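You operate a simulated robot arm through the tools that you are given. There is no shell and no other tool. Be economical: measure what you need, move in short steps, check, and stop when the job is done.

Carry out the task below with a simulated robot arm. There is one attempt and no reset: what you move stays moved.

JOB
Pull the blue-tip air plug, then jog the green weaver's handwheel to its timing mark.
Fine: plug on the tool shelf; yellow lever down to jog, up again after.

The check looks at the end state, three seconds after you hand in, the way a careful person would. Anything else that was tipped, shoved, dropped, spilled or broken makes it a failure.

ROBOT AND FRAMES
A 6-joint arm with a fingered hand, hanging from a carriage that runs on a gantry, over the field with the corners [-2584, 1042], [-2584, -238], [16, -238], [16, 1042] (x, y) and turns from -6.266 to 5.725 rad about z. Base frame: it is fixed where the carriage stands at the start and does not move with it; the origin is on the floor, on the carriage's upright axis, x ahead of it, y to its left, z up. Units: mm, rad, N and s.
Its first joint turns from -2.897 to 2.897 rad. Places, roughly: blue-tip plug (3x3x12 cm) [500, -100, 500]; green run button [700, 300, 1100]; green weaver [800, 200, 600]; jog handwheel [500, 0, 900]; tool shelf of the green weaver [800, -300, 800]; wire tension dial [800, 100, 1200]; yellow jog lever [500, 0, 700]. Payload 4 kg.
The tool frame sits at the grasp point between the pads (the TCP): z along the fingers, y along the line on which they close. The tips reach 30 mm beyond it. The gripper opens to 104 mm. The gripper's body begins 35 mm behind the TCP. The gripper is a hand of 5 fingers: y runs from the thumb to the fingers, the wrist lies at [-15, -113, -190] in the tool frame, and closing takes about 1.5 s.
Orientation is told as [roll, pitch, yaw] about the base's x, y, z axes, in that order, counted from this pose: with the fingers straight down and the wrist toward the robot, the tool's x, y and z point along [0, 1, 0], [1, 0, 0] and [0, 0, -1] of the base frame.

CONTROLS
- The arm moves only by the tool drive_tool. Its argument "series" is a list of rows, each an object (a shift or turn left out is 0, a gripper value left out holds the last) with "travel": the shift along the base's x, y, z in mm, a list of three; "rotation": the turn, a rotation vector about the base's x, y, z in degrees, a list of three; "jaw": the gripper command, from -1 (fully open) to 1 (shut), values between in proportion. In form: [{"travel": [dx, dy, dz], "rotation": [ax, ay, az], "jaw": jaw}, ...]. A call has 1 to 20 rows; each row shifts and turns the commanded pose from where the row before left it. A row lasts 0.2 s, in which the tool goes at most 50 mm and 0.15 rad; a call with a longer step from one row to the next is refused whole, and so is a gripper value outside its range. A pose out of reach is approached as far as the arm can. The call stops where the force on the tool passes 40 N (or 10 N more than at its start, if that is more) or the arm is blocked; 0.2 s more then pass. The fingers move at their own pace (about 45 mm/s each) and stop on an object; they squeeze with about 31 N. The grip force told is the motor's: it shows also when the fingers shut on nothing. Time passes only in rows, and 0.2 s behind the last, so rows that do not move let the fingers close. It gives the time, the measured TCP pose, the force on the tool (base axes), the opening and the grip force at its end, in the units of the frame above (readings bear some noise), with the torque about the TCP (base axes, N m) and any sound that the robot's microphone picked up.
- Cameras (640 x 400 px; columns grow to the right, rows downward): "scene" is now at [262.3, 1.7, 1715.9]; the picture's right is [0.04, -1.00, 0.00], its down [-0.91, -0.04, -0.41] and it looks along [0.41, 0.02, -0.91] (base axes); focal length 290 px, centre (320, 200). "wrist" rides on the gripper at [60, -83, -120] in the tool frame; the picture's right is [-0.79, 0.29, -0.54], its down [-0.56, -0.71, 0.44] and it looks along [-0.26, 0.65, 0.72] (tool axes); focal length 234 px, centre (320, 200). There is no depth. A picture from a camera that has moved, and an enlarged one, comes with that camera's place and axes in the base frame and with its lens.
- get_image(camera): a new picture of that camera. The clock stands still meanwhile.
- slide_trunk(by): slides the trunk up (or, below 0, down) by that many mm; the arm and the scene camera ride with it, the base frame stays. It gives what a move gives, with no picture.
- drive_base(legs): drives the robot by 1 to 6 legs, each [ahead, left, turn to the left] in mm, mm and rad, along the robot's own axes; the way and the turn of a leg run together, so that a leg with both is an arc; at most 1500 mm and 3.142 rad a leg. The arm and the cameras ride along, it lands a little off, and it stops where it bumps. It keeps to its track: a leg is cut to what the track allows. It gives what a move gives.
- preshape(shape): the hand has 5 fingers and takes this shape, open, in about a second: jaw (thumb against the fingers, like two jaws); tri (thumb and two fingers); tip (a fingertip pinch); poke (one finger out to press); point (the index stretched); flat (the hand flat); cup (the hand cupped); fist (a fist). The gripper value then closes the fingers along that shape, each until it touches; the sizes above hold for jaw. It gives what a move gives, with no picture.
- turn_head(pan, tilt): turns the head with the scene camera to pan (to the left, within 2.705 rad either way) and tilt (down, from -0.506 to 1.204), counted from straight ahead of the robot. It gives what a move gives.
- zoom(camera, box): a new picture of the part [left, top, right, bottom] of that camera's present view, enlarged. The clock stands still meanwhile.
- finish_job(): hands the job in; it is judged then, once.

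Go step by step. Nothing tells you exact positions but the pictures and the camera data: compare them with the known pose of the tool, close in by small moves and look again before you grip or let go. The budget is 120 turns and 98 pictures, counting those below and the enlarged ones. Unless the task says otherwise, let go and move clear before handing in, and close with one line.

The tools are called after "Request:" by a JSON object that holds its "api" and its "payload". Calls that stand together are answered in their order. drive_tool: Moves the arm, as the interface text tells. Its arguments: {"type":"object","properties":{"series":{"type":"array","items":{"type":"object","properties":{"travel":{"type":"array","items":{"type":"number"}},"rotation":{"type":"array","items":{"type":"number"}},"jaw":{"type":"number"}}}}},"required":["series"]} The other tools are called the same way: slide_trunk (by) slides the trunk up or down; preshape (shape) gives the hand a shape; drive_base (legs) drives the base; turn_head (pan, tilt) turns the head that bears the scene camera; get_image (camera) takes a picture; zoom (camera, box) takes an enlarged picture of a part of a camera's view; finish_job () hands the job in.

At the start:

```text
clock: 0.0
tcp_pos: [500.7, 88.0, 1059.1]
orientation: [0.001, -0.001, 0.0]
ft_force: [-0.1, 0.2, -0.3]
torque: [0.01, 0.01, -0.01]
grip_width: 103.4
gripper_force: 0.0
shape: jaw
trunk travel left (down, up): [-447.0, 151.0]
robot x, y, heading: [-0.7, -1.4, -0.002]
head pan, tilt: [0.044, 1.143]
```

scene: 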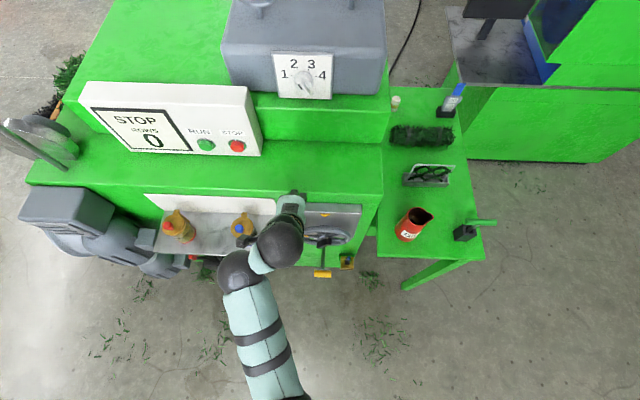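
wrist: 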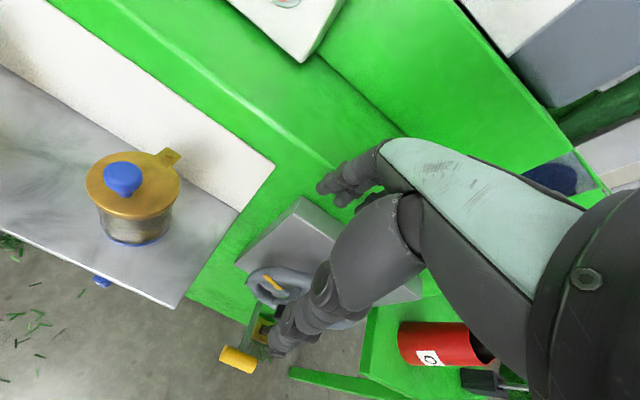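

I see the green weaver ahead, with a shelf of jars to the left, the handwheel and yellow lever behind the hand, and the tool shelf to the right. I'll take enlarged looks first.

Request:
{"api": "zoom", "payload": {"camera": "scene", "box": [130, 180, 390, 340]}}

Request:
{"api": "zoom", "payload": {"camera": "wrist", "box": [50, 140, 350, 400]}}

Request:
{"api": "zoom", "payload": {"camera": "scene", "box": [360, 80, 520, 280]}}

```text
2.46 times, centred on (260, 260) of scene
camera zoom: at [262.3, 1.7, 1715.9], right [0.04, -1.0, 0.0], down [-0.91, -0.04, -0.41], along [0.41, 0.02, -0.91], focal length 714 px, centre (468, 52)
```

zoom: 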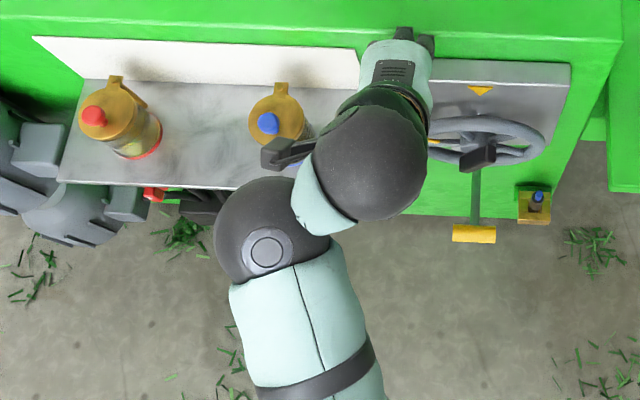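

```text
1.54 times, centred on (200, 270) of wrist
camera zoom: at [418.5, 147.8, 1180.2], right [0.29, -0.79, 0.54], down [-0.71, -0.56, -0.44], along [0.65, -0.26, -0.72], focal length 360 px, centre (505, 92)
```

zoom: 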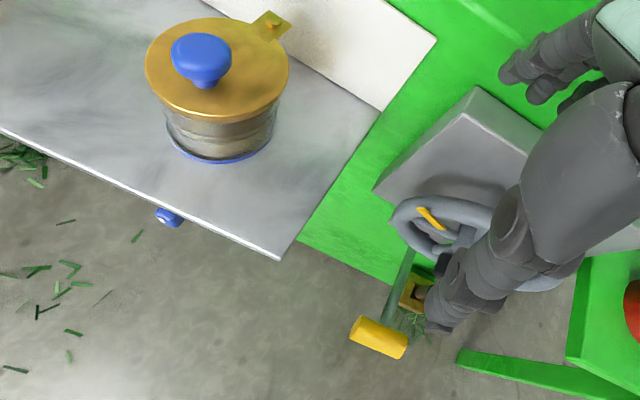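

```text
2.00 times, centred on (440, 180) of scene
camera zoom: at [262.3, 1.7, 1715.9], right [0.04, -1.0, 0.0], down [-0.91, -0.04, -0.41], along [0.41, 0.02, -0.91], focal length 580 px, centre (80, 240)
```

zoom: 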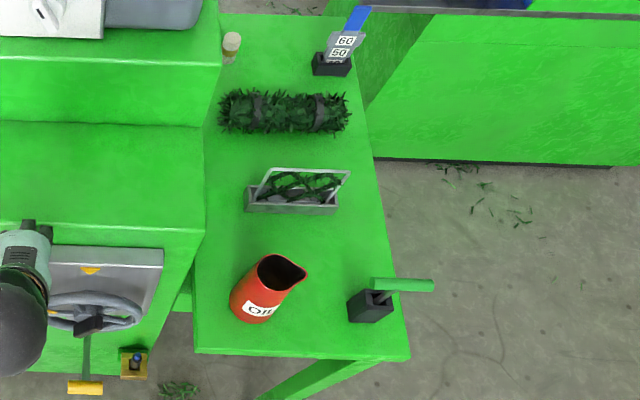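

The plug appears to be the blue one in the brass block right of the lever, about [537, -97, 500]. I'll move the hand back and left to uncover the wheel and lever, then look.

Request:
{"api": "drive_tool", "payload": {"series": [{"travel": [-30, 0, 20]}, {"travel": [-40, 20, 10]}, {"travel": [-40, 30, 0]}, {"travel": [-30, 40, 0]}, {"travel": [-30, 40, 0]}, {"travel": [-20, 40, 0]}]}}

Request:
{"api": "get_image", "payload": {"camera": "scene"}}

Request:
{"api": "get_image", "payload": {"camera": "wrist"}}

```text
clock: 1.4
tcp_pos: [357.7, 238.7, 983.8]
orientation: [0.002, -0.003, 0.002]
ft_force: [0.4, 0.3, 0.2]
torque: [0.02, -0.02, 0.02]
grip_width: 103.8
gripper_force: 0.0
shape: jaw
out of reach, approached as far as the arm can: row 1, 2, 3, 4, 5, 6
trunk travel left (down, up): [-447.0, 151.0]
robot x, y, heading: [2.0, 0.4, -0.004]
head pan, tilt: [0.044, 1.143]
```

```text
92 pictures are left
camera scene: at [262.3, 1.7, 1716.0], right [0.04, -1.0, 0.0], down [-0.91, -0.04, -0.41], along [0.41, 0.02, -0.91], focal length 290 px, centre (320, 200)
```

scene: 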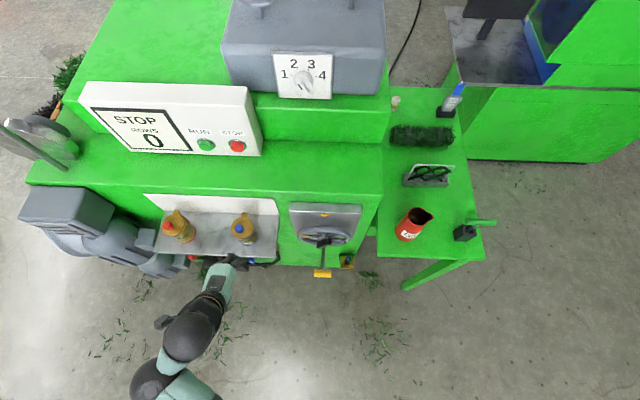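

```text
91 pictures are left
camera wrist: at [274.7, 298.4, 1104.4], right [0.29, -0.79, 0.54], down [-0.7, -0.56, -0.44], along [0.65, -0.25, -0.72], focal length 234 px, centre (320, 200)
```

wrist: 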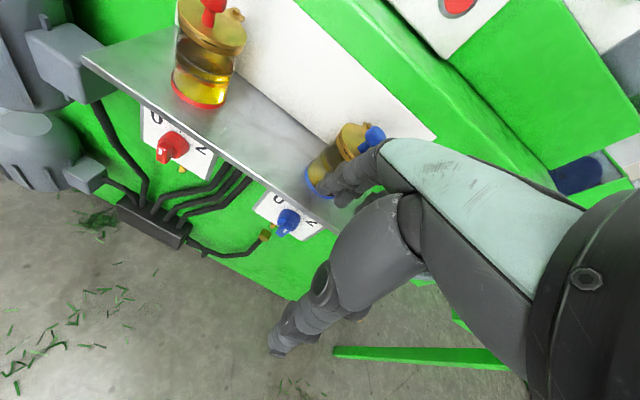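

The wheel and lever are now uncovered. Zooming in.

Request:
{"api": "zoom", "payload": {"camera": "scene", "box": [270, 190, 390, 290]}}

Request:
{"api": "zoom", "payload": {"camera": "scene", "box": [130, 190, 290, 290]}}

```text
4.00 times, centred on (330, 240) of scene
camera zoom: at [262.3, 1.7, 1716.0], right [0.04, -1.0, 0.0], down [-0.91, -0.04, -0.41], along [0.41, 0.02, -0.91], focal length 1161 px, centre (280, 40)
```

zoom: 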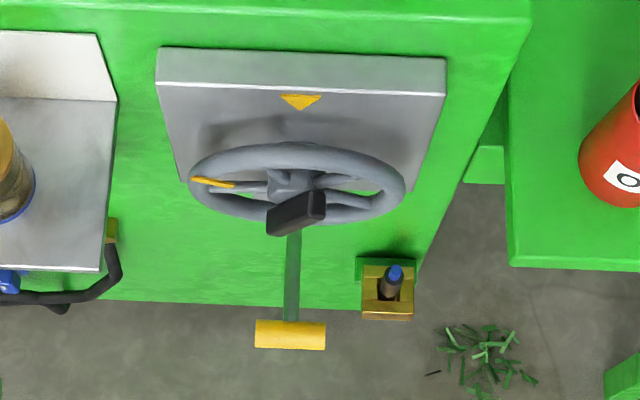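

```text
4.00 times, centred on (210, 240) of scene
camera zoom: at [262.3, 1.7, 1716.0], right [0.04, -1.0, 0.0], down [-0.91, -0.04, -0.41], along [0.41, 0.02, -0.91], focal length 1161 px, centre (760, 40)
```

zoom: 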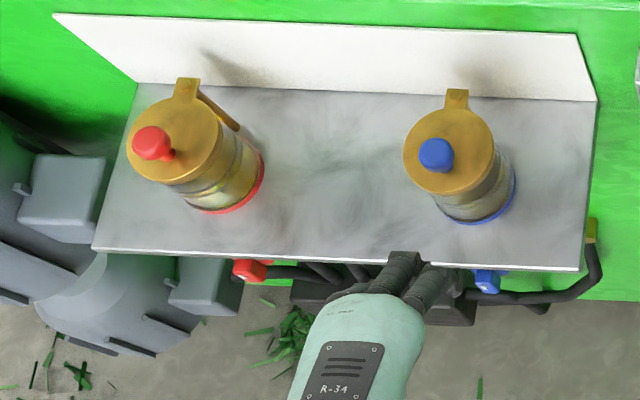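

The wheel faces the robot, with its yellow stripe at about 9–10 o'clock and the triangle mark at the top; the plug stands in a brass socket. I'll back off and lower the trunk for a frontal view.

Request:
{"api": "drive_base", "payload": {"legs": [[-500, 0, 0]]}}

Request:
{"api": "slide_trunk", "payload": {"by": -400}}

Request:
{"api": "turn_head", "payload": {"pan": -0.1, "tilt": 0.6}}

Request:
{"api": "get_image", "payload": {"camera": "scene"}}

```text
clock: 4.3
tcp_pos: [-123.0, 239.8, 984.5]
orientation: [0.002, -0.001, 0.004]
ft_force: [0.4, 0.0, 0.2]
torque: [-0.02, 0.01, 0.05]
grip_width: 103.6
gripper_force: 0.0
shape: jaw
trunk travel left (down, up): [-447.0, 151.0]
robot x, y, heading: [-479.5, -4.5, 0.004]
head pan, tilt: [0.044, 1.143]
```

```text
clock: 8.1
tcp_pos: [-122.5, 239.6, 584.7]
orientation: [0.003, -0.002, 0.002]
ft_force: [0.7, 0.1, 0.0]
torque: [-0.02, -0.01, -0.03]
grip_width: 103.6
gripper_force: 0.1
shape: jaw
trunk travel left (down, up): [-47.0, 551.0]
robot x, y, heading: [-484.9, -1.0, 0.001]
head pan, tilt: [0.044, 1.143]
```

```text
clock: 9.1
tcp_pos: [-123.6, 239.5, 584.7]
orientation: [0.002, 0.0, 0.006]
ft_force: [-0.4, -0.1, -0.4]
torque: [0.0, -0.01, 0.02]
grip_width: 103.9
gripper_force: 0.0
shape: jaw
trunk travel left (down, up): [-47.0, 551.0]
robot x, y, heading: [-484.7, -0.2, 0.002]
head pan, tilt: [-0.099, 0.6]
```

```text
88 pictures are left
camera scene: at [-189.9, -9.5, 1357.2], right [-0.1, -1.0, 0.0], down [-0.56, 0.05, -0.82], along [0.82, -0.08, -0.57], focal length 290 px, centre (320, 200)
```

scene: 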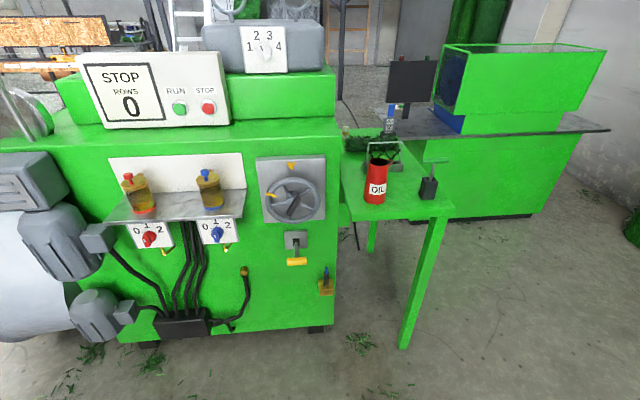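

Request:
{"api": "zoom", "payload": {"camera": "scene", "box": [240, 145, 350, 305]}}

Request:
{"api": "zoom", "payload": {"camera": "scene", "box": [330, 110, 470, 240]}}

```text
2.50 times, centred on (295, 225) of scene
camera zoom: at [-189.9, -9.5, 1357.2], right [-0.1, -1.0, 0.0], down [-0.56, 0.05, -0.82], along [0.82, -0.08, -0.57], focal length 726 px, centre (382, 138)
```

zoom: 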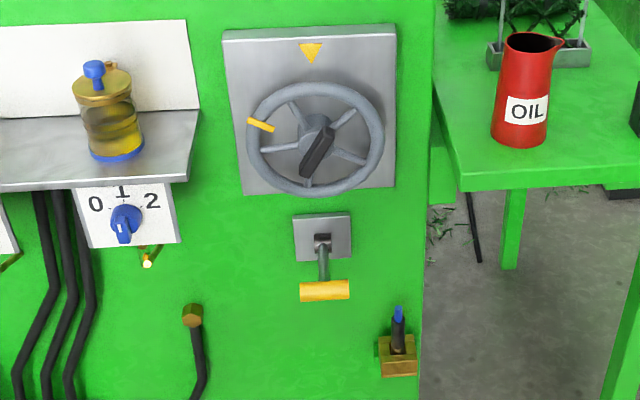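

```text
3.08 times, centred on (400, 175) of scene
camera zoom: at [-189.9, -9.5, 1357.2], right [-0.1, -1.0, 0.0], down [-0.56, 0.05, -0.82], along [0.82, -0.08, -0.57], focal length 893 px, centre (74, 277)
```

zoom: 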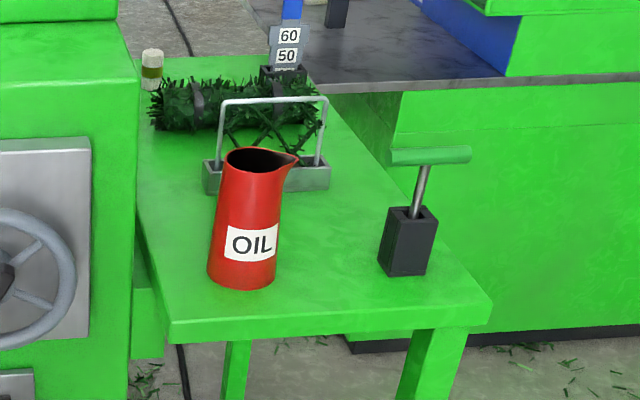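

From two views: plug tip ≈ [537,-103,542] upright in its socket, lever handle ≈ [442,0,695], wheel centre ≈ [527,0,864] needing about 74° clockwise, and tool shelf top z≈826 with free space near [530,-350]. I'll test turning the hand to point forward while clear of everything.

Request:
{"api": "drive_tool", "payload": {"series": [{"travel": [15, 0, 0], "rotation": [0, -8.2, 0]}, {"travel": [15, 0, 0], "rotation": [0, -8.2, 0]}, {"travel": [15, 0, 0], "rotation": [0, -8.2, 0]}, {"travel": [15, 0, 0], "rotation": [0, -8.2, 0]}, {"travel": [15, 0, 0], "rotation": [0, -8.2, 0]}, {"travel": [15, 0, 0], "rotation": [0, -8.2, 0]}, {"travel": [15, 0, 0], "rotation": [0, -8.2, 0]}, {"travel": [15, 0, 0], "rotation": [0, -8.2, 0]}, {"travel": [15, 0, 0], "rotation": [0, -8.2, 0]}, {"travel": [15, 0, 0], "rotation": [0, -8.2, 0]}, {"travel": [15, 0, 0], "rotation": [0, -8, 0]}]}}

Request:
{"api": "get_image", "payload": {"camera": "scene"}}

```text
clock: 11.4
tcp_pos: [4.9, 253.0, 675.7]
orientation: [-0.029, -1.449, 0.034]
ft_force: [-1.3, 0.3, -0.3]
torque: [0.01, 0.03, 0.01]
grip_width: 103.5
gripper_force: 0.1
shape: jaw
out of reach, approached as far as the arm can: row 9, 10, 11
trunk travel left (down, up): [-47.0, 551.0]
robot x, y, heading: [-480.6, -0.8, 0.004]
head pan, tilt: [-0.099, 0.6]
```

```text
85 pictures are left
camera scene: at [-190.6, -10.7, 1357.0], right [-0.1, -1.0, 0.0], down [-0.56, 0.05, -0.82], along [0.82, -0.08, -0.57], focal length 290 px, centre (320, 200)
```

scene: 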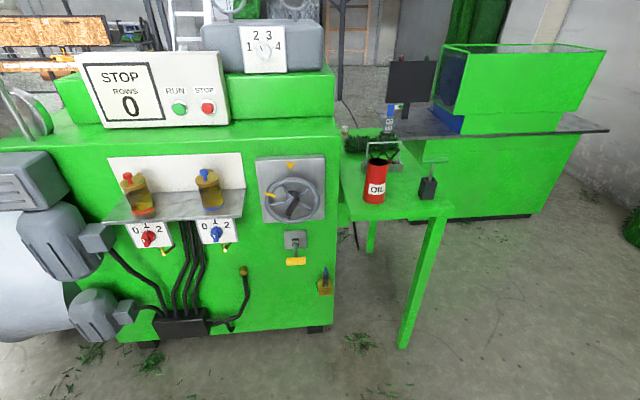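

The forward pose nearly works; the arm's vertical reach is limited, so I'll raise the tool a bit and roll 90° so that the fingers close horizontally.

Request:
{"api": "drive_tool", "payload": {"series": [{"travel": [0, 0, 30]}, {"travel": [0, -10, 10], "rotation": [8.2, 0, 0]}, {"travel": [0, -10, 0], "rotation": [8.2, 0, 0]}, {"travel": [0, -10, 0], "rotation": [8.2, 0, 0]}, {"travel": [0, -10, 0], "rotation": [8.2, 0, 0]}, {"travel": [0, -10, 0], "rotation": [8.2, 0, 0]}, {"travel": [0, -10, 0], "rotation": [8.2, 0, 0]}, {"travel": [0, -10, 0], "rotation": [8.2, 0, 0]}, {"travel": [0, -10, 0], "rotation": [8.2, 0, 0]}, {"travel": [0, -10, 0], "rotation": [8.2, 0, 0]}, {"travel": [0, -10, 0], "rotation": [8.2, 0, 0]}, {"travel": [0, -10, 0], "rotation": [8, 0, 0]}]}}

Request:
{"api": "get_image", "payload": {"camera": "wrist"}}

```text
clock: 14.1
tcp_pos: [7.7, 147.1, 718.8]
orientation: [1.579, 0.001, -1.454]
ft_force: [0.4, 0.1, -0.2]
torque: [0.01, 0.0, 0.0]
grip_width: 104.0
gripper_force: 0.0
shape: jaw
trunk travel left (down, up): [-47.0, 551.0]
robot x, y, heading: [-479.2, 1.3, 0.004]
head pan, tilt: [-0.099, 0.6]
```

```text
84 pictures are left
camera wrist: at [-120.9, 214.1, 779.4], right [-0.5, -0.35, -0.79], down [0.35, 0.75, -0.56], along [0.79, -0.56, -0.25], focal length 234 px, centre (320, 200)
```

wrist: 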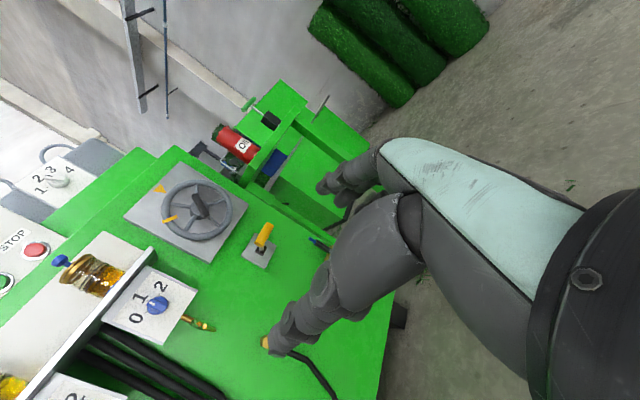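

The side-gripping, forward-pointing pose works. I'll square the yaw, centre the arm, and bring the base closer at the plug's lateral position, still short of the machine.

Request:
{"api": "drive_tool", "payload": {"series": [{"rotation": [0, 0, -6.7], "travel": [0, -30, 0]}, {"travel": [0, -40, -10]}, {"travel": [0, -40, -20]}, {"travel": [0, -39, -20]}, {"travel": [0, 0, -30]}]}}

Request:
{"api": "slide_trunk", "payload": {"by": -47}}

Request:
{"api": "drive_base", "payload": {"legs": [[330, -100, 0]]}}

Request:
{"api": "get_image", "payload": {"camera": "scene"}}

Request:
{"api": "get_image", "payload": {"camera": "wrist"}}

```text
clock: 15.2
tcp_pos: [21.3, -11.9, 641.2]
orientation: [1.577, 0.0, -1.567]
ft_force: [0.0, 0.2, -0.3]
torque: [-0.02, 0.0, -0.02]
grip_width: 104.1
gripper_force: 0.1
shape: jaw
out of reach, approached as far as the arm can: row 1
trunk travel left (down, up): [-47.0, 551.0]
robot x, y, heading: [-481.4, 2.9, 0.006]
head pan, tilt: [-0.099, 0.6]
```

```text
clock: 16.1
tcp_pos: [20.5, -11.7, 594.1]
orientation: [1.577, -0.001, -1.571]
ft_force: [1.0, -0.2, 0.1]
torque: [0.0, 0.01, 0.01]
grip_width: 103.6
gripper_force: 0.1
shape: jaw
trunk travel left (down, up): [0.0, 598.0]
robot x, y, heading: [-479.5, 1.2, 0.004]
head pan, tilt: [-0.099, 0.6]
```

```text
clock: 18.4
tcp_pos: [350.5, -110.2, 593.4]
orientation: [1.579, -0.001, -1.563]
ft_force: [-0.2, 0.2, -0.1]
torque: [0.0, 0.01, 0.0]
grip_width: 104.0
gripper_force: 0.1
shape: jaw
trunk travel left (down, up): [0.0, 598.0]
robot x, y, heading: [-150.9, -98.2, 0.009]
head pan, tilt: [-0.099, 0.6]
```

```text
83 pictures are left
camera scene: at [139.7, -107.7, 1310.4], right [-0.09, -1.0, 0.0], down [-0.56, 0.05, -0.83], along [0.82, -0.08, -0.56], focal length 290 px, centre (320, 200)
```

scene: 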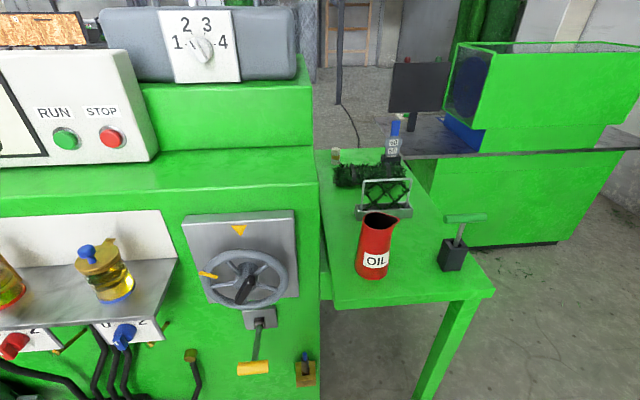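

```text
82 pictures are left
camera wrist: at [229.9, -27.7, 653.8], right [-0.54, -0.29, -0.79], down [0.43, 0.71, -0.56], along [0.72, -0.64, -0.25], focal length 234 px, centre (320, 200)
```

wrist: 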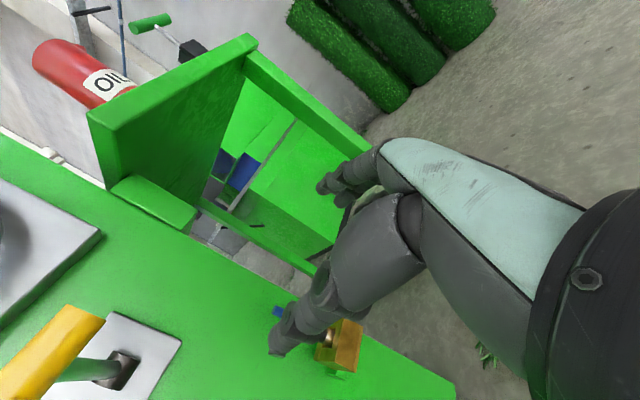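

The hand is in front and slightly above the plug. I'll tilt the head down to see plug and hand together.

Request:
{"api": "turn_head", "payload": {"pan": 0.0, "tilt": 1.05}}

Request:
{"api": "get_image", "payload": {"camera": "scene"}}

Request:
{"api": "zoom", "payload": {"camera": "scene", "box": [260, 140, 420, 260]}}

```text
clock: 19.3
tcp_pos: [350.1, -110.0, 593.6]
orientation: [1.577, -0.001, -1.562]
ft_force: [-0.4, 0.4, -0.3]
torque: [0.01, -0.02, 0.02]
grip_width: 104.0
gripper_force: 0.0
shape: jaw
trunk travel left (down, up): [0.0, 598.0]
robot x, y, heading: [-149.2, -102.4, 0.009]
head pan, tilt: [0.0, 1.051]
```

```text
81 pictures are left
camera scene: at [117.8, -99.0, 1274.9], right [0.01, -1.0, 0.0], down [-0.87, -0.01, -0.5], along [0.5, 0.0, -0.87], focal length 290 px, centre (320, 200)
```

scene: 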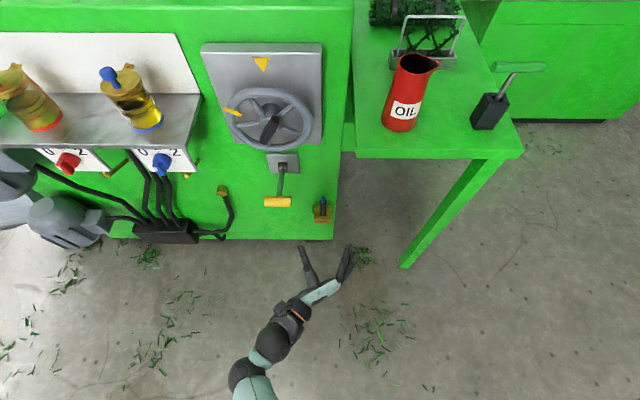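

```text
3.33 times, centred on (340, 200) of scene
camera zoom: at [117.8, -99.0, 1274.9], right [0.01, -1.0, 0.0], down [-0.87, -0.01, -0.5], along [0.5, 0.0, -0.87], focal length 967 px, centre (253, 200)
```

zoom: 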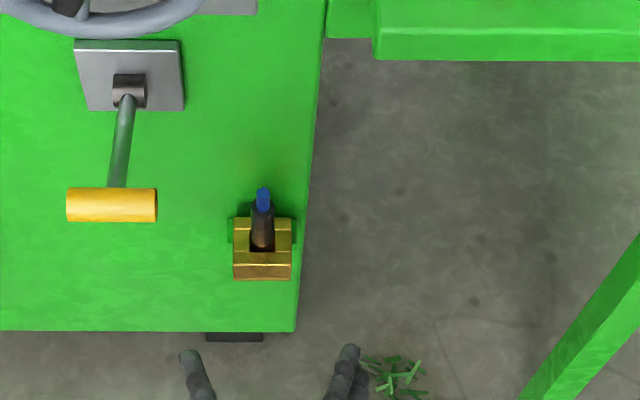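

Plug refined to about [542,-106], exposed from z≈475 to 545. Lowering to z≈520 and moving the base forward, staying short of the plug, then checking.

Request:
{"api": "drive_tool", "payload": {"series": [{"travel": [0, 4, -30]}, {"travel": [0, 0, -30]}, {"travel": [0, 0, -13]}]}}

Request:
{"api": "drive_base", "payload": {"legs": [[110, 0, -0.009]]}}

Request:
{"api": "zoom", "payload": {"camera": "scene", "box": [240, 180, 440, 330]}}

Request:
{"api": "get_image", "payload": {"camera": "wrist"}}

```text
clock: 20.1
tcp_pos: [351.2, -104.9, 521.9]
orientation: [1.576, -0.001, -1.564]
ft_force: [0.7, -1.1, -0.1]
torque: [-0.03, 0.01, -0.04]
grip_width: 103.9
gripper_force: 0.1
shape: jaw
trunk travel left (down, up): [0.0, 598.0]
robot x, y, heading: [-148.9, -99.2, 0.009]
head pan, tilt: [0.0, 1.051]
```

```text
clock: 21.3
tcp_pos: [461.0, -110.4, 523.7]
orientation: [1.578, -0.002, -1.574]
ft_force: [1.2, 0.0, -0.8]
torque: [-0.04, 0.01, -0.04]
grip_width: 103.9
gripper_force: 0.1
shape: jaw
trunk travel left (down, up): [0.0, 598.0]
robot x, y, heading: [-40.1, -98.5, 0.003]
head pan, tilt: [0.0, 1.051]
```

```text
2.67 times, centred on (340, 255) of scene
camera zoom: at [226.6, -101.2, 1275.0], right [0.0, -1.0, 0.0], down [-0.87, 0.0, -0.5], along [0.5, 0.0, -0.87], focal length 774 px, centre (267, 53)
```

zoom: 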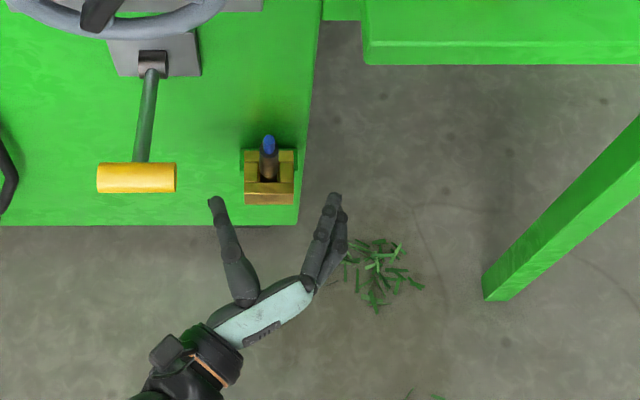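

```text
78 pictures are left
camera wrist: at [341.1, -26.7, 582.9], right [-0.54, -0.29, -0.79], down [0.44, 0.7, -0.56], along [0.72, -0.65, -0.25], focal length 234 px, centre (320, 200)
```

wrist: 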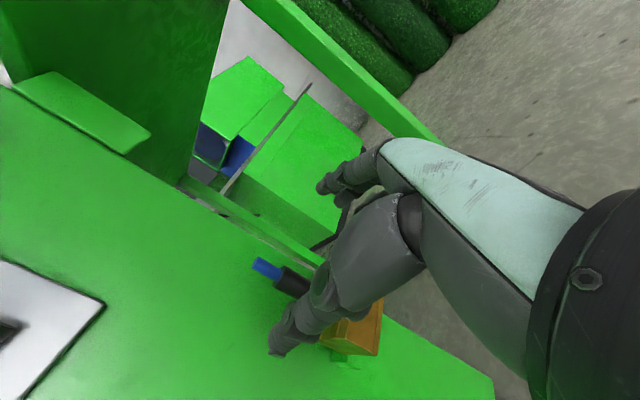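

Plug is centred within about 7 mm of the open hand. Advancing to straddle it.

Request:
{"api": "drive_tool", "payload": {"series": [{"travel": [10, 7, -2]}, {"travel": [20, 0, 0]}, {"travel": [20, 0, 0]}, {"travel": [12, 0, 0]}, {"travel": [10, 0, 0]}]}}

Request:
{"api": "zoom", "payload": {"camera": "scene", "box": [260, 190, 400, 295]}}

Request:
{"api": "zoom", "payload": {"camera": "wrist", "box": [200, 200, 440, 380]}}

```text
clock: 22.5
tcp_pos: [521.2, -105.0, 541.6]
orientation: [1.575, -0.003, -1.572]
ft_force: [0.6, 0.3, 0.4]
torque: [-0.02, -0.01, 0.02]
grip_width: 104.0
gripper_force: 0.1
shape: jaw
out of reach, approached as far as the arm can: row 3, 4, 5
trunk travel left (down, up): [0.0, 598.0]
robot x, y, heading: [-42.6, -98.5, 0.001]
head pan, tilt: [0.0, 1.051]
```

```text
3.81 times, centred on (330, 242) of scene
camera zoom: at [226.1, -101.3, 1274.8], right [0.0, -1.0, 0.0], down [-0.87, 0.0, -0.5], along [0.5, 0.0, -0.87], focal length 1106 px, centre (282, 38)
```

zoom: 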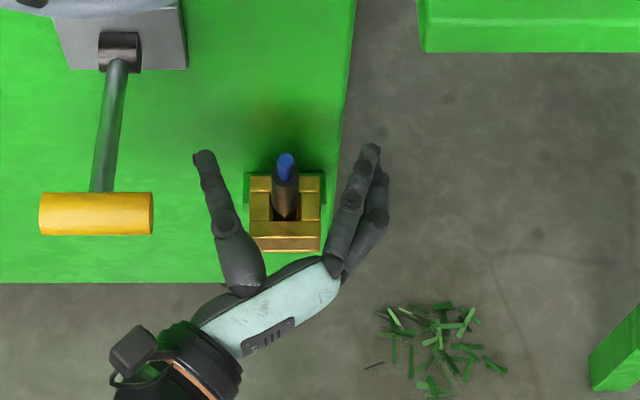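

```text
2.22 times, centred on (320, 290) of wrist
camera zoom: at [402.5, -22.2, 602.1], right [-0.54, -0.29, -0.79], down [0.44, 0.7, -0.56], along [0.72, -0.65, -0.25], focal length 520 px, centre (320, 0)
```

zoom: 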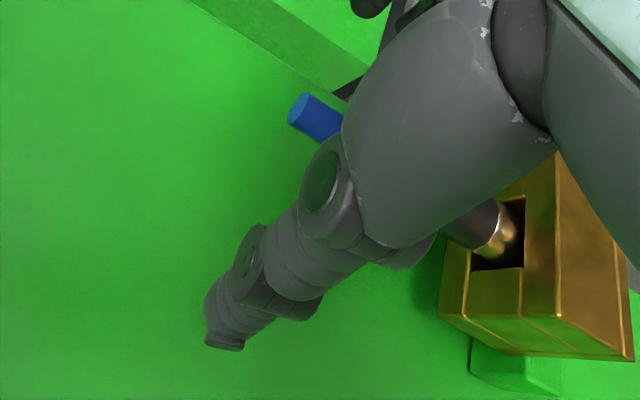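

The arm is at its reach limit, so the base must supply the rest. Drawing the tool back and down to z≈520, then driving the base forward a little.

Request:
{"api": "drive_tool", "payload": {"series": [{"travel": [-15, 0, -5]}, {"travel": [-13, 0, -15]}, {"travel": [0, 0, 0]}]}}

Request:
{"api": "drive_base", "payload": {"legs": [[42, 0, 0]]}}

Request:
{"api": "zoom", "payload": {"camera": "scene", "box": [260, 190, 400, 295]}}

Request:
{"api": "zoom", "payload": {"camera": "wrist", "box": [200, 200, 440, 380]}}

```text
clock: 23.3
tcp_pos: [495.3, -104.6, 524.0]
orientation: [1.577, -0.003, -1.571]
ft_force: [0.9, -0.1, 0.0]
torque: [-0.03, -0.03, 0.0]
grip_width: 104.0
gripper_force: 0.0
shape: jaw
trunk travel left (down, up): [0.0, 598.0]
robot x, y, heading: [-40.9, -101.9, -0.003]
head pan, tilt: [0.0, 1.051]
```

```text
clock: 24.2
tcp_pos: [537.0, -106.4, 523.9]
orientation: [1.577, -0.001, -1.572]
ft_force: [0.0, 0.4, 0.8]
torque: [-0.02, 0.0, -0.04]
grip_width: 103.7
gripper_force: 0.1
shape: jaw
trunk travel left (down, up): [0.0, 598.0]
robot x, y, heading: [0.9, -103.5, -0.003]
head pan, tilt: [0.0, 1.051]
```

```text
3.81 times, centred on (330, 242) of scene
camera zoom: at [269.7, -101.1, 1275.1], right [0.0, -1.0, 0.0], down [-0.87, 0.0, -0.5], along [0.5, 0.0, -0.87], focal length 1106 px, centre (282, 38)
```

zoom: 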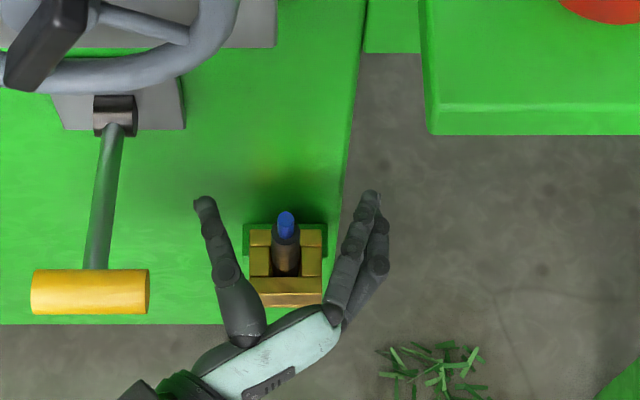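

```text
2.22 times, centred on (320, 290) of wrist
camera zoom: at [418.6, -22.4, 584.1], right [-0.54, -0.29, -0.79], down [0.44, 0.7, -0.56], along [0.72, -0.65, -0.25], focal length 520 px, centre (320, 0)
```

zoom: 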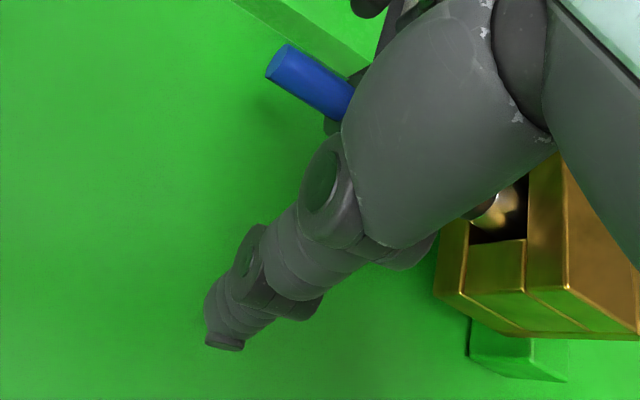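

The plug stands between thumb and fingers. Closing.

Request:
{"api": "drive_tool", "payload": {"series": [{"jaw": 0.0}, {"jaw": 0.0}, {"jaw": 0.0}, {"jaw": 0.5}, {"jaw": 0.5}, {"jaw": 1}, {"jaw": 1}, {"jaw": 1}, {"jaw": 1}]}}

Request:
{"api": "zoom", "payload": {"camera": "scene", "box": [260, 190, 400, 295]}}

Request:
{"api": "zoom", "payload": {"camera": "wrist", "box": [200, 200, 440, 380]}}

```text
clock: 26.2
tcp_pos: [535.5, -107.1, 522.8]
orientation: [1.576, -0.003, -1.572]
ft_force: [0.6, -1.6, 0.3]
torque: [-0.15, 0.0, 0.0]
grip_width: 6.3
gripper_force: 31.5
shape: jaw
trunk travel left (down, up): [0.0, 598.0]
robot x, y, heading: [-0.8, -102.8, -0.0]
head pan, tilt: [0.0, 1.051]
```

```text
3.81 times, centred on (330, 242) of scene
camera zoom: at [268.9, -101.4, 1274.9], right [0.0, -1.0, 0.0], down [-0.87, 0.0, -0.5], along [0.5, 0.0, -0.87], focal length 1106 px, centre (282, 38)
```

zoom: 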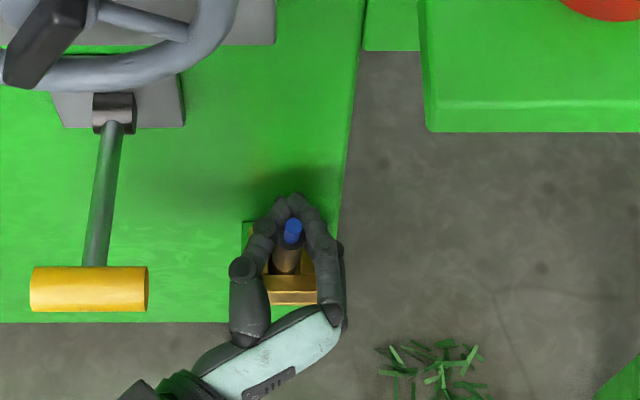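

```text
2.22 times, centred on (320, 290) of wrist
camera zoom: at [417.1, -23.0, 583.8], right [-0.54, -0.29, -0.79], down [0.44, 0.7, -0.56], along [0.72, -0.65, -0.25], focal length 520 px, centre (320, 0)
```

zoom: 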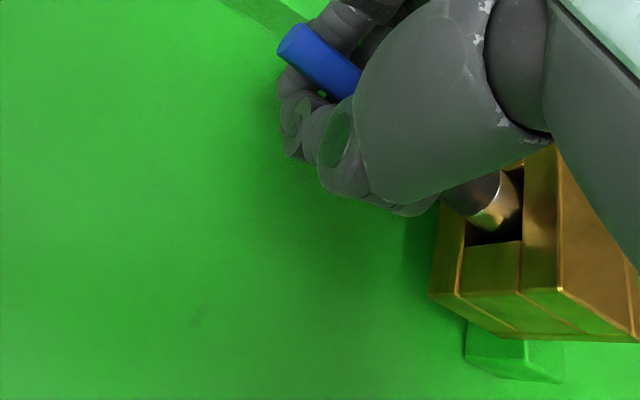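

The fingertips met just behind the plug, caging it rather than clamping. I'll reopen partway, pull back about 14 mm, and close again so that the pads are on the plug.

Request:
{"api": "drive_tool", "payload": {"series": [{"jaw": 0.0}, {"jaw": 0.0}, {"jaw": 0.0}, {"jaw": 0}, {"travel": [-8, 2, 0], "jaw": 0}, {"travel": [-8, 1, 0], "jaw": 0}, {"jaw": 0.6}, {"jaw": 1}, {"jaw": 1}, {"jaw": 1}, {"jaw": 1}, {"jaw": 1}]}}

Request:
{"api": "zoom", "payload": {"camera": "scene", "box": [260, 190, 400, 295]}}

Request:
{"api": "zoom", "payload": {"camera": "wrist", "box": [200, 200, 440, 380]}}

```text
clock: 28.8
tcp_pos: [521.2, -103.2, 523.9]
orientation: [1.58, -0.002, -1.571]
ft_force: [-0.3, -0.9, 1.2]
torque: [-0.12, 0.05, -0.03]
grip_width: 14.5
gripper_force: 30.7
shape: jaw
trunk travel left (down, up): [0.0, 598.0]
robot x, y, heading: [-1.7, -100.4, -0.002]
head pan, tilt: [0.0, 1.051]
```

```text
3.81 times, centred on (330, 242) of scene
camera zoom: at [268.7, -101.4, 1274.8], right [0.0, -1.0, 0.0], down [-0.87, 0.0, -0.5], along [0.5, 0.0, -0.87], focal length 1106 px, centre (282, 38)
```

zoom: 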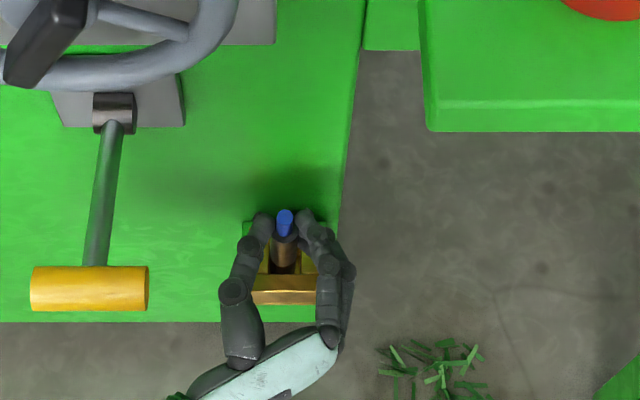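

```text
2.22 times, centred on (320, 290) of wrist
camera zoom: at [402.1, -20.1, 583.9], right [-0.54, -0.29, -0.79], down [0.44, 0.7, -0.56], along [0.72, -0.65, -0.25], focal length 520 px, centre (320, 0)
```

zoom: 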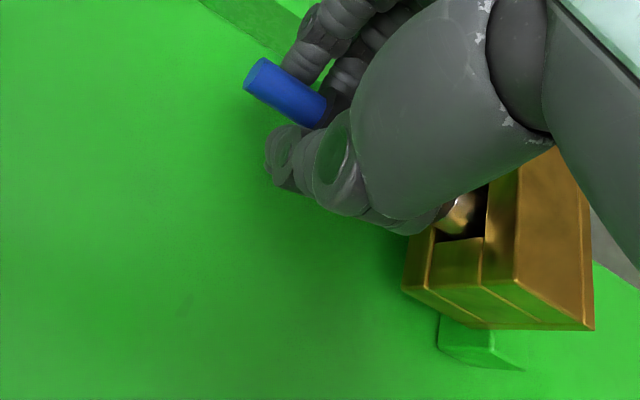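

The plug is now clamped (14.5 mm width). Pulling straight up.

Request:
{"api": "drive_tool", "payload": {"series": [{"travel": [0, 0, 8]}, {"travel": [0, 0, 12]}, {"travel": [0, 0, 15]}, {"travel": [0, 0, 15]}, {"travel": [0, 0, 15]}, {"travel": [0, 0, 15]}]}}

Request:
{"api": "zoom", "payload": {"camera": "scene", "box": [260, 160, 400, 265]}}

Request:
{"api": "zoom", "payload": {"camera": "wrist", "box": [200, 200, 440, 380]}}

```text
clock: 30.2
tcp_pos: [549.3, -84.5, 548.1]
orientation: [1.58, -0.003, -1.572]
ft_force: [-4.2, -3.7, -2.3]
torque: [-0.31, 0.34, -0.03]
grip_width: 14.6
gripper_force: 31.0
shape: jaw
out of reach, approached as far as the arm can: row 1, 2, 3, 4, 5, 6
trunk travel left (down, up): [0.0, 598.0]
robot x, y, heading: [2.3, -99.6, -0.006]
head pan, tilt: [0.0, 1.051]
```

```text
3.81 times, centred on (330, 212) of scene
camera zoom: at [267.9, -101.9, 1274.6], right [0.0, -1.0, 0.0], down [-0.87, 0.0, -0.5], along [0.5, 0.0, -0.87], focal length 1106 px, centre (282, 152)
```

zoom: 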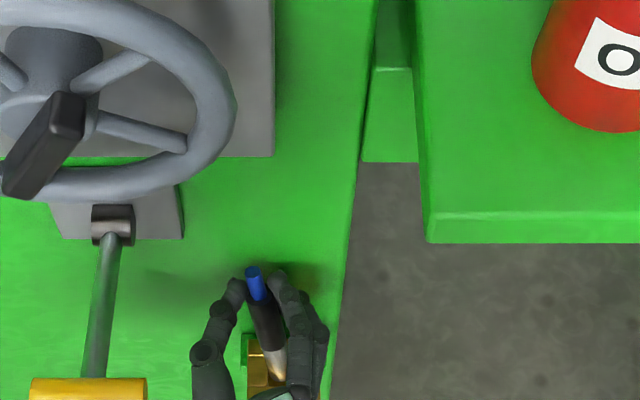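

```text
2.22 times, centred on (320, 290) of wrist
camera zoom: at [430.3, -1.3, 607.1], right [-0.54, -0.29, -0.79], down [0.44, 0.7, -0.56], along [0.72, -0.65, -0.25], focal length 520 px, centre (320, 0)
```

zoom: 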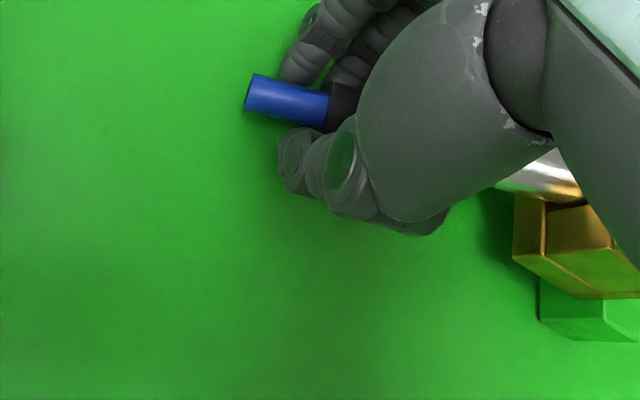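

The arm hit its inner limit and drifted, but the plug is still held and partly out. I'll use the trunk to raise it.

Request:
{"api": "slide_trunk", "payload": {"by": 70}}

Request:
{"api": "zoom", "payload": {"camera": "scene", "box": [260, 160, 400, 265]}}

Request:
{"api": "get_image", "payload": {"camera": "wrist"}}

```text
clock: 31.2
tcp_pos: [549.7, -82.6, 617.5]
orientation: [1.579, 0.0, -1.572]
ft_force: [0.7, 0.3, -0.1]
torque: [0.0, 0.02, -0.01]
grip_width: 14.7
gripper_force: 31.0
shape: jaw
trunk travel left (down, up): [-70.0, 528.0]
robot x, y, heading: [-1.5, -99.2, 0.005]
head pan, tilt: [0.0, 1.051]
```

```text
3.81 times, centred on (330, 212) of scene
camera zoom: at [268.6, -101.2, 1344.8], right [0.0, -1.0, 0.0], down [-0.87, 0.0, -0.5], along [0.5, 0.0, -0.87], focal length 1106 px, centre (282, 152)
```

zoom: 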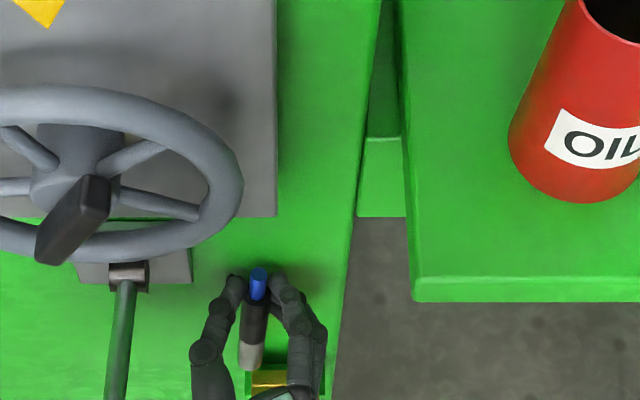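

```text
66 pictures are left
camera wrist: at [431.4, -0.2, 677.4], right [-0.54, -0.29, -0.79], down [0.44, 0.7, -0.56], along [0.72, -0.65, -0.25], focal length 234 px, centre (320, 200)
```

wrist: 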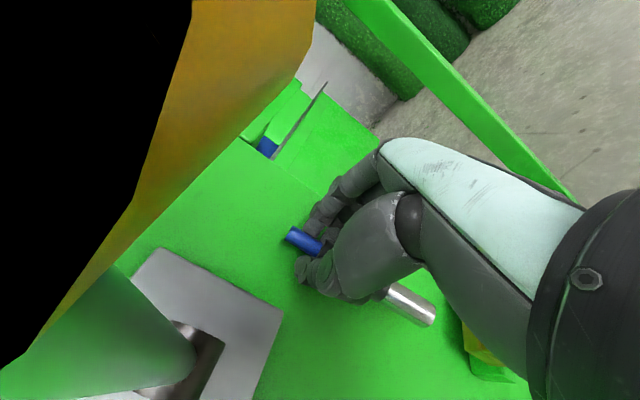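

The plug is out and held. The wrist is right by the lever handle, so I'll back straight out first.

Request:
{"api": "drive_base", "payload": {"legs": [[-250, 0, 0]]}}

Request:
{"api": "get_image", "payload": {"camera": "scene"}}

Request:
{"api": "get_image", "payload": {"camera": "wrist"}}

```text
clock: 33.1
tcp_pos: [292.8, -82.3, 618.5]
orientation: [1.58, -0.003, -1.569]
ft_force: [-0.3, -0.1, -1.3]
torque: [-0.04, -0.03, -0.02]
grip_width: 14.9
gripper_force: 31.0
shape: jaw
trunk travel left (down, up): [-70.0, 528.0]
robot x, y, heading: [-258.3, -100.8, 0.006]
head pan, tilt: [0.0, 1.051]
```

```text
65 pictures are left
camera scene: at [11.0, -100.5, 1344.7], right [0.0, -1.0, 0.0], down [-0.87, 0.0, -0.5], along [0.5, 0.0, -0.87], focal length 290 px, centre (320, 200)
```

scene: 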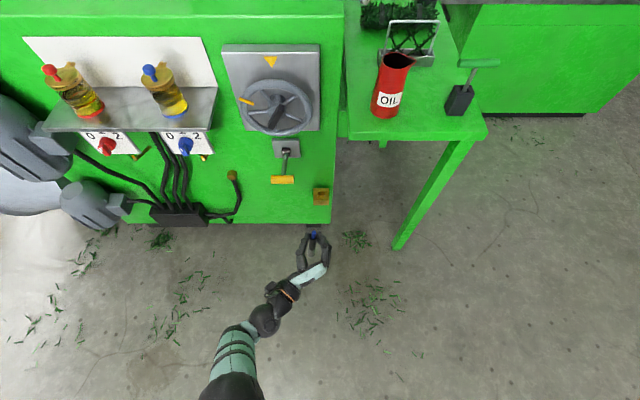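

```text
64 pictures are left
camera wrist: at [173.4, 0.9, 677.3], right [-0.54, -0.29, -0.79], down [0.44, 0.7, -0.56], along [0.72, -0.65, -0.25], focal length 234 px, centre (320, 200)
```

wrist: 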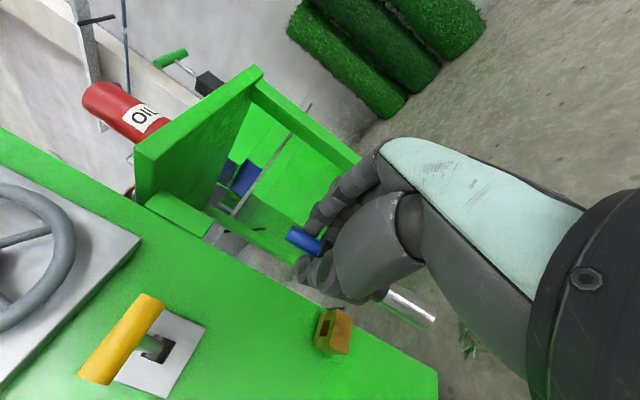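

Plug is secure and the lever untouched. The shelf has clear space around [530,-360], in front of the oil can and the holder. Raising the trunk and moving right.

Request:
{"api": "slide_trunk", "payload": {"by": 385}}

Request:
{"api": "drive_base", "payload": {"legs": [[0, -136, 0]]}}

Request:
{"api": "drive_tool", "payload": {"series": [{"travel": [0, -25, -10]}, {"travel": [0, -35, 0]}, {"travel": [0, -40, 0]}, {"travel": [0, -40, 0]}]}}

Request:
{"api": "get_image", "payload": {"camera": "scene"}}

Request:
{"api": "get_image", "payload": {"camera": "wrist"}}

```text
clock: 36.8
tcp_pos: [293.4, -81.9, 1002.9]
orientation: [1.581, -0.004, -1.572]
ft_force: [-0.9, -0.2, 0.1]
torque: [0.02, 0.04, 0.01]
grip_width: 14.8
gripper_force: 31.4
shape: jaw
trunk travel left (down, up): [-455.0, 143.0]
robot x, y, heading: [-257.5, -97.9, 0.002]
head pan, tilt: [0.0, 1.051]
```

```text
clock: 38.1
tcp_pos: [294.1, -217.9, 1004.0]
orientation: [1.579, -0.004, -1.573]
ft_force: [0.1, -0.7, -1.0]
torque: [-0.02, -0.01, -0.03]
grip_width: 14.9
gripper_force: 30.8
shape: jaw
trunk travel left (down, up): [-455.0, 143.0]
robot x, y, heading: [-254.5, -232.5, 0.002]
head pan, tilt: [0.0, 1.051]
```

```text
clock: 39.1
tcp_pos: [305.7, -354.4, 974.2]
orientation: [1.582, -0.004, -1.574]
ft_force: [0.7, 0.0, -1.0]
torque: [0.01, 0.04, -0.04]
grip_width: 14.9
gripper_force: 31.1
shape: jaw
out of reach, approached as far as the arm can: row 2, 3, 4
trunk travel left (down, up): [-455.0, 143.0]
robot x, y, heading: [-258.3, -232.5, 0.003]
head pan, tilt: [0.0, 1.051]
```

```text
63 pictures are left
camera scene: at [11.5, -235.6, 1729.8], right [0.0, -1.0, 0.0], down [-0.87, 0.0, -0.5], along [0.5, 0.0, -0.87], focal length 290 px, centre (320, 200)
```

scene: 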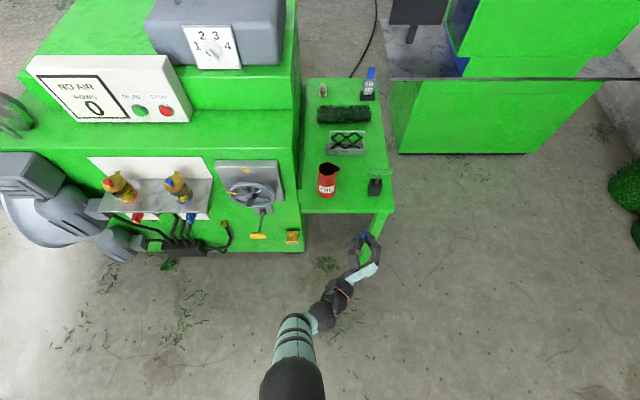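

```text
62 pictures are left
camera wrist: at [185.8, -270.8, 1033.4], right [-0.53, -0.29, -0.79], down [0.44, 0.7, -0.56], along [0.72, -0.65, -0.25], focal length 234 px, centre (320, 200)
```

wrist: 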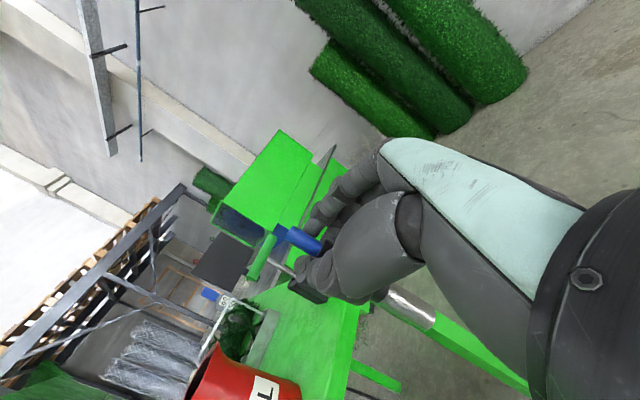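

The display now says "NO AIR". The plug bottom is about 40 mm above the shelf level, so I'll drive forward to carry it over the shelf.

Request:
{"api": "drive_base", "payload": {"legs": [[208, 0, 0]]}}

Request:
{"api": "turn_head", "payload": {"pan": -0.2, "tilt": 1.1}}

Request:
{"api": "get_image", "payload": {"camera": "scene"}}

Request:
{"api": "get_image", "payload": {"camera": "wrist"}}

```text
clock: 40.8
tcp_pos: [511.7, -354.6, 974.0]
orientation: [1.583, -0.004, -1.576]
ft_force: [0.6, -0.5, -0.6]
torque: [0.0, 0.03, 0.0]
grip_width: 15.0
gripper_force: 31.3
shape: jaw
trunk travel left (down, up): [-455.0, 143.0]
robot x, y, heading: [-47.7, -238.7, -0.002]
head pan, tilt: [0.0, 1.051]
```

```text
clock: 41.5
tcp_pos: [511.2, -355.8, 973.7]
orientation: [1.583, -0.005, -1.578]
ft_force: [-1.3, -0.2, -1.5]
torque: [0.02, 0.05, 0.0]
grip_width: 14.6
gripper_force: 31.0
shape: jaw
trunk travel left (down, up): [-455.0, 143.0]
robot x, y, heading: [-51.9, -233.2, -0.004]
head pan, tilt: [-0.201, 1.1]
```

```text
61 pictures are left
camera scene: at [214.0, -249.2, 1726.6], right [-0.2, -0.98, 0.0], down [-0.87, 0.18, -0.45], along [0.44, -0.09, -0.89], focal length 290 px, centre (320, 200)
```

scene: 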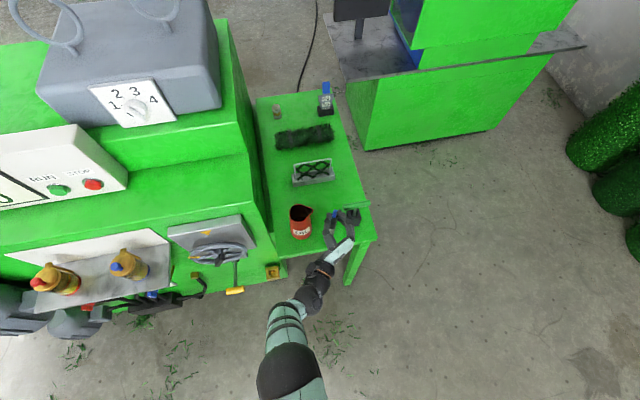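

```text
60 pictures are left
camera wrist: at [392.8, -272.0, 1033.4], right [-0.54, -0.29, -0.79], down [0.45, 0.7, -0.56], along [0.72, -0.65, -0.25], focal length 234 px, centre (320, 200)
```

wrist: 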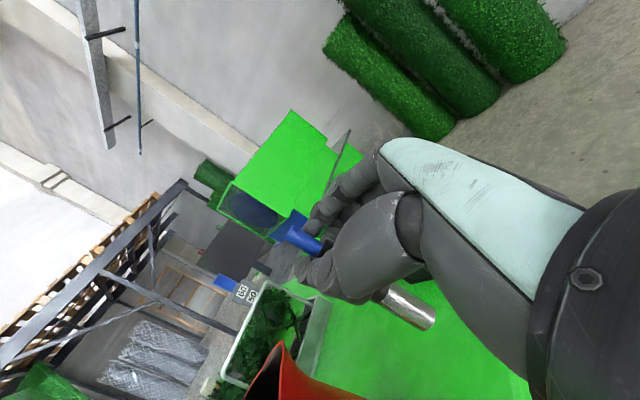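

Request:
{"api": "zoom", "payload": {"camera": "scene", "box": [270, 170, 390, 260]}}

```text
4.44 times, centred on (330, 215) of scene
camera zoom: at [214.0, -249.2, 1726.6], right [-0.2, -0.98, 0.0], down [-0.87, 0.18, -0.45], along [0.44, -0.09, -0.89], focal length 1290 px, centre (276, 133)
```

zoom: 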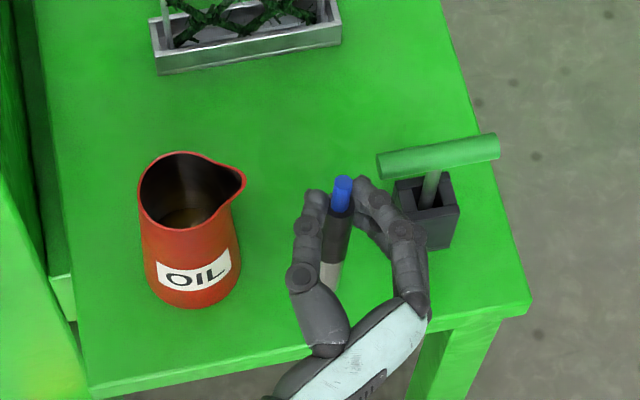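

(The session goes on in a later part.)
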